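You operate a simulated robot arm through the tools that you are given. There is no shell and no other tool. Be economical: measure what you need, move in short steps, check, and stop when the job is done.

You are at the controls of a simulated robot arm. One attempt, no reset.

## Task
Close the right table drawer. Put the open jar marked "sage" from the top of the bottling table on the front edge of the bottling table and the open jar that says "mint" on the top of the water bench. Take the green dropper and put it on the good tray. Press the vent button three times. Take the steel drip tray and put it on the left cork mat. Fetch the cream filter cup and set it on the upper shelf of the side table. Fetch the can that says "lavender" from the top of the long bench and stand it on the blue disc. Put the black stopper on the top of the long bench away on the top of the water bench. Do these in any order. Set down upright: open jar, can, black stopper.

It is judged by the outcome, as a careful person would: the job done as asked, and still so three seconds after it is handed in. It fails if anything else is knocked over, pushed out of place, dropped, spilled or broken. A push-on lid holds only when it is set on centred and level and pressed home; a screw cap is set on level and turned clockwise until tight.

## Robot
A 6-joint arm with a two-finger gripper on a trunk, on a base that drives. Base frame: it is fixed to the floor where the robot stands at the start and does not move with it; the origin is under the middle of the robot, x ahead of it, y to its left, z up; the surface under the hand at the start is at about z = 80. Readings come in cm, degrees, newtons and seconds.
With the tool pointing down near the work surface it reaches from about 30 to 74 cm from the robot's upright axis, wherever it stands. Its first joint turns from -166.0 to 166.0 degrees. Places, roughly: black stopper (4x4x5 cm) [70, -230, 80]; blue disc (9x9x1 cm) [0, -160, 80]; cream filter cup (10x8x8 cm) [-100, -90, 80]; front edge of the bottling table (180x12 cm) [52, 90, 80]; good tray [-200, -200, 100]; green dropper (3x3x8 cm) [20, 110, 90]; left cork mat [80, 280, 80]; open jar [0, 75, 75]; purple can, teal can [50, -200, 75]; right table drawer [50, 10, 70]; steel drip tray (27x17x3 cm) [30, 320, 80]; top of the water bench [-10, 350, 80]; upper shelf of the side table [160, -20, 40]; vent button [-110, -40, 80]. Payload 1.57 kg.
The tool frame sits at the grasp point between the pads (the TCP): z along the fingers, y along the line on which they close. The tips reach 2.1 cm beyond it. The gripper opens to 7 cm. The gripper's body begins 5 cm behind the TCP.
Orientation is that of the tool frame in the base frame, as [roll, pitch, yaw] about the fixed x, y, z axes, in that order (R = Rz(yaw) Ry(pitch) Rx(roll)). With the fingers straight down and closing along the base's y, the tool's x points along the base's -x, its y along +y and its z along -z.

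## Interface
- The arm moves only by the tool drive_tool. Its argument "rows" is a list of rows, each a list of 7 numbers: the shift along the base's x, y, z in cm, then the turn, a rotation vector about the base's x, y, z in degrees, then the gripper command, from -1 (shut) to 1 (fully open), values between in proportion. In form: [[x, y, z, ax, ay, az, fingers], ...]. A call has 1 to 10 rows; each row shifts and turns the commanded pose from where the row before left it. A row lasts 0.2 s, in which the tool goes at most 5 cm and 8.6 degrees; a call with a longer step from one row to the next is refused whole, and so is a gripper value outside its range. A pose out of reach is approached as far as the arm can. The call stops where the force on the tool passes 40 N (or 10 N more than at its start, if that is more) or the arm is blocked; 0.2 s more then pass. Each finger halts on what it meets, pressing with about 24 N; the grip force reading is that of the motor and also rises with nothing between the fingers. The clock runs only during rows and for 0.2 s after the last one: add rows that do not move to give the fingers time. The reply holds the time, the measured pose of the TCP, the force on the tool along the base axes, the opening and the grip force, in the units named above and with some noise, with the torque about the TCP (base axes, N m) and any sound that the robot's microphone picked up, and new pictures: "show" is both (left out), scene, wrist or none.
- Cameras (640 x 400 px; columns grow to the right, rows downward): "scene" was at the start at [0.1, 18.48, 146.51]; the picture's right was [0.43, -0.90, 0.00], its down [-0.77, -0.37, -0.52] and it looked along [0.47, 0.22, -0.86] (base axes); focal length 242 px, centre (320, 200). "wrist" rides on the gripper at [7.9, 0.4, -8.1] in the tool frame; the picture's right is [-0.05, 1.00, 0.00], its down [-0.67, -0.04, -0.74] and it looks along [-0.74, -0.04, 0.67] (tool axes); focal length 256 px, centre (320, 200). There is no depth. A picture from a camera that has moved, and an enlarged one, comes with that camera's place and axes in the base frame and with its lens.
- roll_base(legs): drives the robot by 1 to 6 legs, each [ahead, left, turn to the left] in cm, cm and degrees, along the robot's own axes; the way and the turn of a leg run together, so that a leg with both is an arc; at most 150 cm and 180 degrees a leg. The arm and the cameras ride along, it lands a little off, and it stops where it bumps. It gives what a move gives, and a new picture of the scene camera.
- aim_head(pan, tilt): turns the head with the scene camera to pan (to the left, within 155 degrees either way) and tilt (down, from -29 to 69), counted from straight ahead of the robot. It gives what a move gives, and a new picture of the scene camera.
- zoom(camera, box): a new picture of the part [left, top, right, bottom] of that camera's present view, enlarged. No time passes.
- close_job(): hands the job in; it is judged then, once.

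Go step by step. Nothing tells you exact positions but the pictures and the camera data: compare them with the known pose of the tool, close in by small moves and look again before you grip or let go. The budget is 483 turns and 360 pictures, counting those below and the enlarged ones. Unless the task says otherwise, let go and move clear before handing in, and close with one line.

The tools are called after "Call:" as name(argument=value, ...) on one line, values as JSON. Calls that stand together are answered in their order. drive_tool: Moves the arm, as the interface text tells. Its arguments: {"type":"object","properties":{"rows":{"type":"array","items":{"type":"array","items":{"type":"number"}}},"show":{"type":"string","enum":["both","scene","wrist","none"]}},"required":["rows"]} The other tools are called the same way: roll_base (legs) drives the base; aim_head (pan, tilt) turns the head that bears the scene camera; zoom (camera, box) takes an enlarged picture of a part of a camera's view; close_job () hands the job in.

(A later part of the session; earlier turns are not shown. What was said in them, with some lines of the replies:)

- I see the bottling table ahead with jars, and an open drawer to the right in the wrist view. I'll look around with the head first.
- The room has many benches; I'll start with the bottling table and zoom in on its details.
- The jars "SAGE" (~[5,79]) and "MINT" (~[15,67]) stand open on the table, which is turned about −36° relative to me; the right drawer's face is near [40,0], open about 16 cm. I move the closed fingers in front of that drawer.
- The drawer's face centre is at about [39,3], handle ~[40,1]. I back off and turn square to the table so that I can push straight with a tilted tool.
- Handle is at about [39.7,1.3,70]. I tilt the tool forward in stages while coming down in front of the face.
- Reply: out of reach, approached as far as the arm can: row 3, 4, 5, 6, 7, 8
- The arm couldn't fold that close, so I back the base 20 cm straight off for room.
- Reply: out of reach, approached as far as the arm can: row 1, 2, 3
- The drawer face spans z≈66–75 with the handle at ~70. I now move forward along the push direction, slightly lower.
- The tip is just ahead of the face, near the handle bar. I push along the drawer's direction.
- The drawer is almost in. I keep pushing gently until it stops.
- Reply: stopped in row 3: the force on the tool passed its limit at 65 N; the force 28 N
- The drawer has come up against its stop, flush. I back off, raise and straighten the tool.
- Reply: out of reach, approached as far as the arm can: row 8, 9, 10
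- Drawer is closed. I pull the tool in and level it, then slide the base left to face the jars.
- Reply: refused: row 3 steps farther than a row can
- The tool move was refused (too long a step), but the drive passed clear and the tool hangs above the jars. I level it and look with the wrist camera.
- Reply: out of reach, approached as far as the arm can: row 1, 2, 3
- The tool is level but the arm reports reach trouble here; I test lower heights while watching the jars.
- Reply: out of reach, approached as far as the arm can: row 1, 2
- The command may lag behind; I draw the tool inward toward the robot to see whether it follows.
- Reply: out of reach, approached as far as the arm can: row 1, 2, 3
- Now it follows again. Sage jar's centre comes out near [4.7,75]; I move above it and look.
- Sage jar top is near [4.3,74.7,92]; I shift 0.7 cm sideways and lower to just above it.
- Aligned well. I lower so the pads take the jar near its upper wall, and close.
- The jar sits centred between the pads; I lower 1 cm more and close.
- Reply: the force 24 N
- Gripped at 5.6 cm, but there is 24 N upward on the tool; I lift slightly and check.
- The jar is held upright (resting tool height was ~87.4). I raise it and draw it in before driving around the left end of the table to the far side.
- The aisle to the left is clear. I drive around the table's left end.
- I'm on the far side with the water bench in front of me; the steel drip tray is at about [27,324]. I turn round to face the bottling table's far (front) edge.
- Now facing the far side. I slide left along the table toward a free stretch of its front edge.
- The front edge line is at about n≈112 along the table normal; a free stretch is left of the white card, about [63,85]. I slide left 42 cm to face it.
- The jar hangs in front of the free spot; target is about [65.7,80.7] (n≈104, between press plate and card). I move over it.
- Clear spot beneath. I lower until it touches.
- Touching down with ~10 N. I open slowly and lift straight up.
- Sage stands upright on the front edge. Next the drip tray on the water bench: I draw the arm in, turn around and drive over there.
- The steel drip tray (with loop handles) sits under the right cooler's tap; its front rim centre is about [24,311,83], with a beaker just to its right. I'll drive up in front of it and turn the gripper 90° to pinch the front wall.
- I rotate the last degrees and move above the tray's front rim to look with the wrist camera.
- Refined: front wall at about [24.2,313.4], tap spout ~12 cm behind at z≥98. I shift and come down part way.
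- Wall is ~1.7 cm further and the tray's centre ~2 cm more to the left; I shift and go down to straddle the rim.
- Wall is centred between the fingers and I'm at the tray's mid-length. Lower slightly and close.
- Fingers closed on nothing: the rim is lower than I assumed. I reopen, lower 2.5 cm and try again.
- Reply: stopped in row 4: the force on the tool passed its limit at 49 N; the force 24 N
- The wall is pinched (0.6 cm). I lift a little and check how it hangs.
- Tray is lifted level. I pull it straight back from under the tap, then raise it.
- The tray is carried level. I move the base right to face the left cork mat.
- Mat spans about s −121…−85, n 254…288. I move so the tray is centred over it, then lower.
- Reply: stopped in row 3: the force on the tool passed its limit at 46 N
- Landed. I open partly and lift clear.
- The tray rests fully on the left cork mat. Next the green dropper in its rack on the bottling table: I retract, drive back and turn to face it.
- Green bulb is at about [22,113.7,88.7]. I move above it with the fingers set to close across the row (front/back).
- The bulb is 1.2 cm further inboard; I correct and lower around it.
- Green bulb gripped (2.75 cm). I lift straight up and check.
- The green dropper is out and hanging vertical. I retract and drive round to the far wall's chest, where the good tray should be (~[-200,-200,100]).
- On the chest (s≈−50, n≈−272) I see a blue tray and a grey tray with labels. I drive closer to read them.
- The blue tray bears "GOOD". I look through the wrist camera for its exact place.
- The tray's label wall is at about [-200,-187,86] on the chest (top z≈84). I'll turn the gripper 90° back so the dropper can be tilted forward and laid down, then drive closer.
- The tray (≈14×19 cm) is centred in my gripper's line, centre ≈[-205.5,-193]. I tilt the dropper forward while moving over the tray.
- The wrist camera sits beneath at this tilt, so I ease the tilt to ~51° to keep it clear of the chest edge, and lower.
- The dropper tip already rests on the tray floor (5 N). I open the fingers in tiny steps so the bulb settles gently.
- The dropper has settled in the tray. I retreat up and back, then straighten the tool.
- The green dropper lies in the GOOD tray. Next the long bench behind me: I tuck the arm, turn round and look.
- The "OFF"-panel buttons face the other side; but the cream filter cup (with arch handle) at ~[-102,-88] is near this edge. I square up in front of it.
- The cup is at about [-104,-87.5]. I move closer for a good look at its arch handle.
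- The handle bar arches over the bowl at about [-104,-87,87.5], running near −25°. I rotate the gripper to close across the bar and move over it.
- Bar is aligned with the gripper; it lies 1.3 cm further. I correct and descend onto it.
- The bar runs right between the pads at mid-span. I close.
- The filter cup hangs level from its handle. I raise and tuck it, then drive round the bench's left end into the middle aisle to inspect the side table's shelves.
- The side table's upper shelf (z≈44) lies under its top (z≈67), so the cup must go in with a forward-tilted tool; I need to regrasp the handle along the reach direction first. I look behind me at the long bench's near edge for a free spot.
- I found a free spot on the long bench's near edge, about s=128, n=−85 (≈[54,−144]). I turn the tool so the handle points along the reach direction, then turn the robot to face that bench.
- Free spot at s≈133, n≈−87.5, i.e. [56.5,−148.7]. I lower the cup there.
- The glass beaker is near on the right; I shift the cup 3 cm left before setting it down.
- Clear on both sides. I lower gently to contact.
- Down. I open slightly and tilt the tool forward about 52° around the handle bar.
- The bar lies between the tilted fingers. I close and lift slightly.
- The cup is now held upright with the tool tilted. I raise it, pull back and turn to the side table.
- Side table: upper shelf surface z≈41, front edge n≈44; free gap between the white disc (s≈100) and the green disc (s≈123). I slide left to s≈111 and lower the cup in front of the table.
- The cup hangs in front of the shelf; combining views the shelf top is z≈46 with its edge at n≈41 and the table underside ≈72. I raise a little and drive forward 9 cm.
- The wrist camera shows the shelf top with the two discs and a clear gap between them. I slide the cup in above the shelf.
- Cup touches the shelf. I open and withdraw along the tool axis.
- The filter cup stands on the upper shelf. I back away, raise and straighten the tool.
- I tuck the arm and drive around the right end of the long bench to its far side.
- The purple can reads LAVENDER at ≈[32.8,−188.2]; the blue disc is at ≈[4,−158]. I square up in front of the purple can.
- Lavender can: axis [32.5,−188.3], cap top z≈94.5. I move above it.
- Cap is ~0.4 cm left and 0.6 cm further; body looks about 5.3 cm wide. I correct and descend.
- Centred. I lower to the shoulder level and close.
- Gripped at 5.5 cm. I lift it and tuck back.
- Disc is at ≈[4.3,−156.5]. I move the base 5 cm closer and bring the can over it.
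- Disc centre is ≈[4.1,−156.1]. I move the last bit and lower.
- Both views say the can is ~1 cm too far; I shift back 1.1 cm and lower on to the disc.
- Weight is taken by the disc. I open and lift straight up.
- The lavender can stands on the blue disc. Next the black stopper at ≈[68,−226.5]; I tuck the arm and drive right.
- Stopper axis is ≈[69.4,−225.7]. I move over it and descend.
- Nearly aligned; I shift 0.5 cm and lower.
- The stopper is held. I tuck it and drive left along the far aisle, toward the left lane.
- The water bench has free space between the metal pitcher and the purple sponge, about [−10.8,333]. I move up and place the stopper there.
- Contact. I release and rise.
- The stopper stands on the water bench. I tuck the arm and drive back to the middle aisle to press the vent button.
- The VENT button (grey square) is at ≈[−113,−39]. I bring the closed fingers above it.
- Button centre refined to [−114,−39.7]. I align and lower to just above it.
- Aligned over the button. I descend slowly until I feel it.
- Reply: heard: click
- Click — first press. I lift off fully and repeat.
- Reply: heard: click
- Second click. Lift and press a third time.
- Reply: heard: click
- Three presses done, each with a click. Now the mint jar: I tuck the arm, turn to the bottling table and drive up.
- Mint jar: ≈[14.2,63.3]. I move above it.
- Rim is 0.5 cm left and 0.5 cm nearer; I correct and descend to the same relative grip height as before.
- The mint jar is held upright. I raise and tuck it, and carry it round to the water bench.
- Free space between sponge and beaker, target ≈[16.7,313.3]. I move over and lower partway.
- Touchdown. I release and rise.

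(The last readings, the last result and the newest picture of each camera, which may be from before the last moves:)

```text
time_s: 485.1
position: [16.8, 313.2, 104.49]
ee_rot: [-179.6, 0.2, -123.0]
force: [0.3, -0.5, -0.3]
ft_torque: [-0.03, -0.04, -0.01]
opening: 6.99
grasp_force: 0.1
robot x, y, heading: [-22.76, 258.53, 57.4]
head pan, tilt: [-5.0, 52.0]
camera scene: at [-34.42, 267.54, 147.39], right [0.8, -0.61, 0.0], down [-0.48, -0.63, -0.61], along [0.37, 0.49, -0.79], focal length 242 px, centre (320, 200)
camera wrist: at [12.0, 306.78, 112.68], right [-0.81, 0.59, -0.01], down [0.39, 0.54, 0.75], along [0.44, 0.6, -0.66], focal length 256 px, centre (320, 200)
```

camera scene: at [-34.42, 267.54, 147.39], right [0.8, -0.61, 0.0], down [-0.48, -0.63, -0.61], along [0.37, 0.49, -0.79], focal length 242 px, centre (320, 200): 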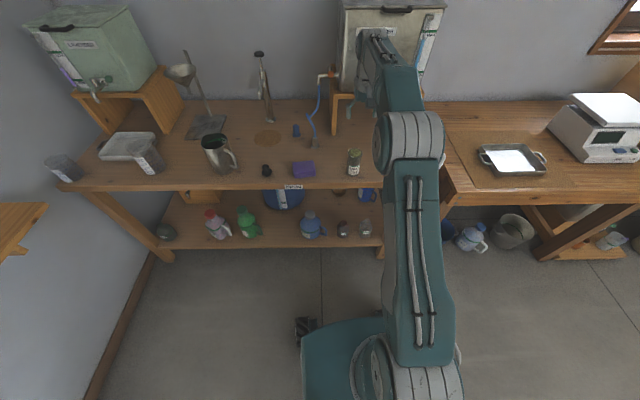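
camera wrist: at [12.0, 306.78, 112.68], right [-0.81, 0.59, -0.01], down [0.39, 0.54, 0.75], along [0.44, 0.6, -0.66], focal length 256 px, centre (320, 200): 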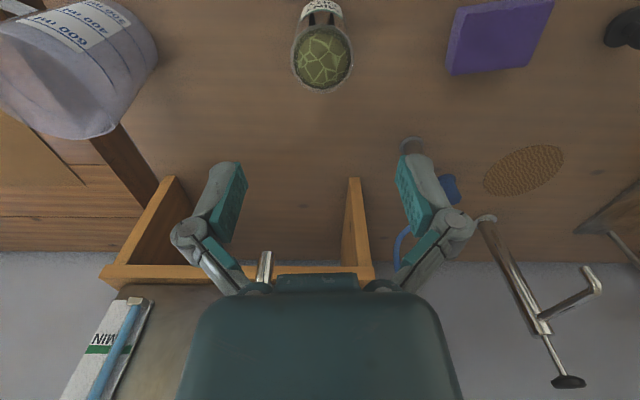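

All items are placed. I tuck the arm and glance back at the bottling table to confirm the sage jar and the rest.

Call:
drive_tool(rows=[[-2.7, -3.8, 0, 0, 0, 0, 1], [-2.7, -3.8, 0, 0, 0, 0, 1], [-2.7, -3.8, 0, 0, 0, 0, 1], [-2.7, -3.8, 0, 0, 0, 0, 1]], show="none")

Call:
aim_head(pan=-130, tilt=30)

Call:
zoom(camera="scene", box=[100, 80, 500, 330])

```text
time_s: 486.1
position: [5.85, 297.96, 104.48]
ee_rot: [-179.5, 0.3, -123.1]
force: [-0.2, -0.6, -0.4]
ft_torque: [-0.05, 0.02, 0.01]
opening: 7.02
grasp_force: 0.0
robot x, y, heading: [-23.01, 258.31, 57.9]
head pan, tilt: [-5.0, 52.0]
```

```text
time_s: 488.2
position: [5.96, 298.08, 104.42]
ee_rot: [-179.6, 0.3, -123.0]
force: [0.1, 0.4, 0.4]
ft_torque: [-0.02, -0.01, 0.0]
opening: 7.02
grasp_force: 0.1
robot x, y, heading: [-22.79, 257.76, 57.6]
head pan, tilt: [-130.0, 30.0]
camera scene: at [-36.29, 252.86, 150.63], right [-0.95, -0.3, 0.0], down [-0.15, 0.48, -0.87], along [0.26, -0.83, -0.5], focal length 242 px, centre (320, 200)
```

scene: 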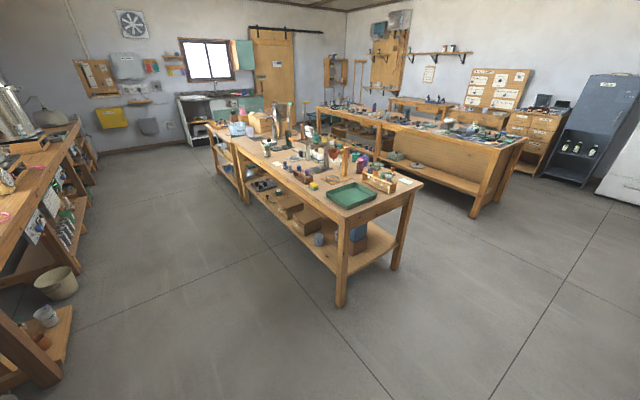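

```text
1.60 times, centred on (300, 205) of scene
camera zoom: at [-36.29, 252.86, 150.63], right [-0.95, -0.3, 0.0], down [-0.15, 0.48, -0.87], along [0.26, -0.83, -0.5], focal length 387 px, centre (352, 192)
```

zoom: 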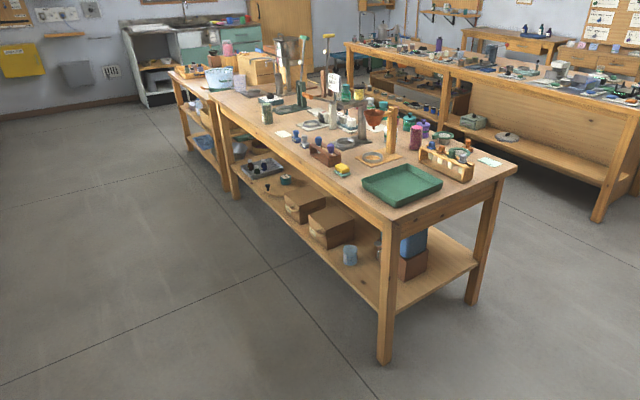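

The sage jar stands upright on the front edge, nothing in view is knocked over or displaced, and the arm is clear. I hand in the job.

Call:
close_job()

```text
The job is handed in.
```

All eight tasks are done and the job is handed in; I don't have the judge's result.
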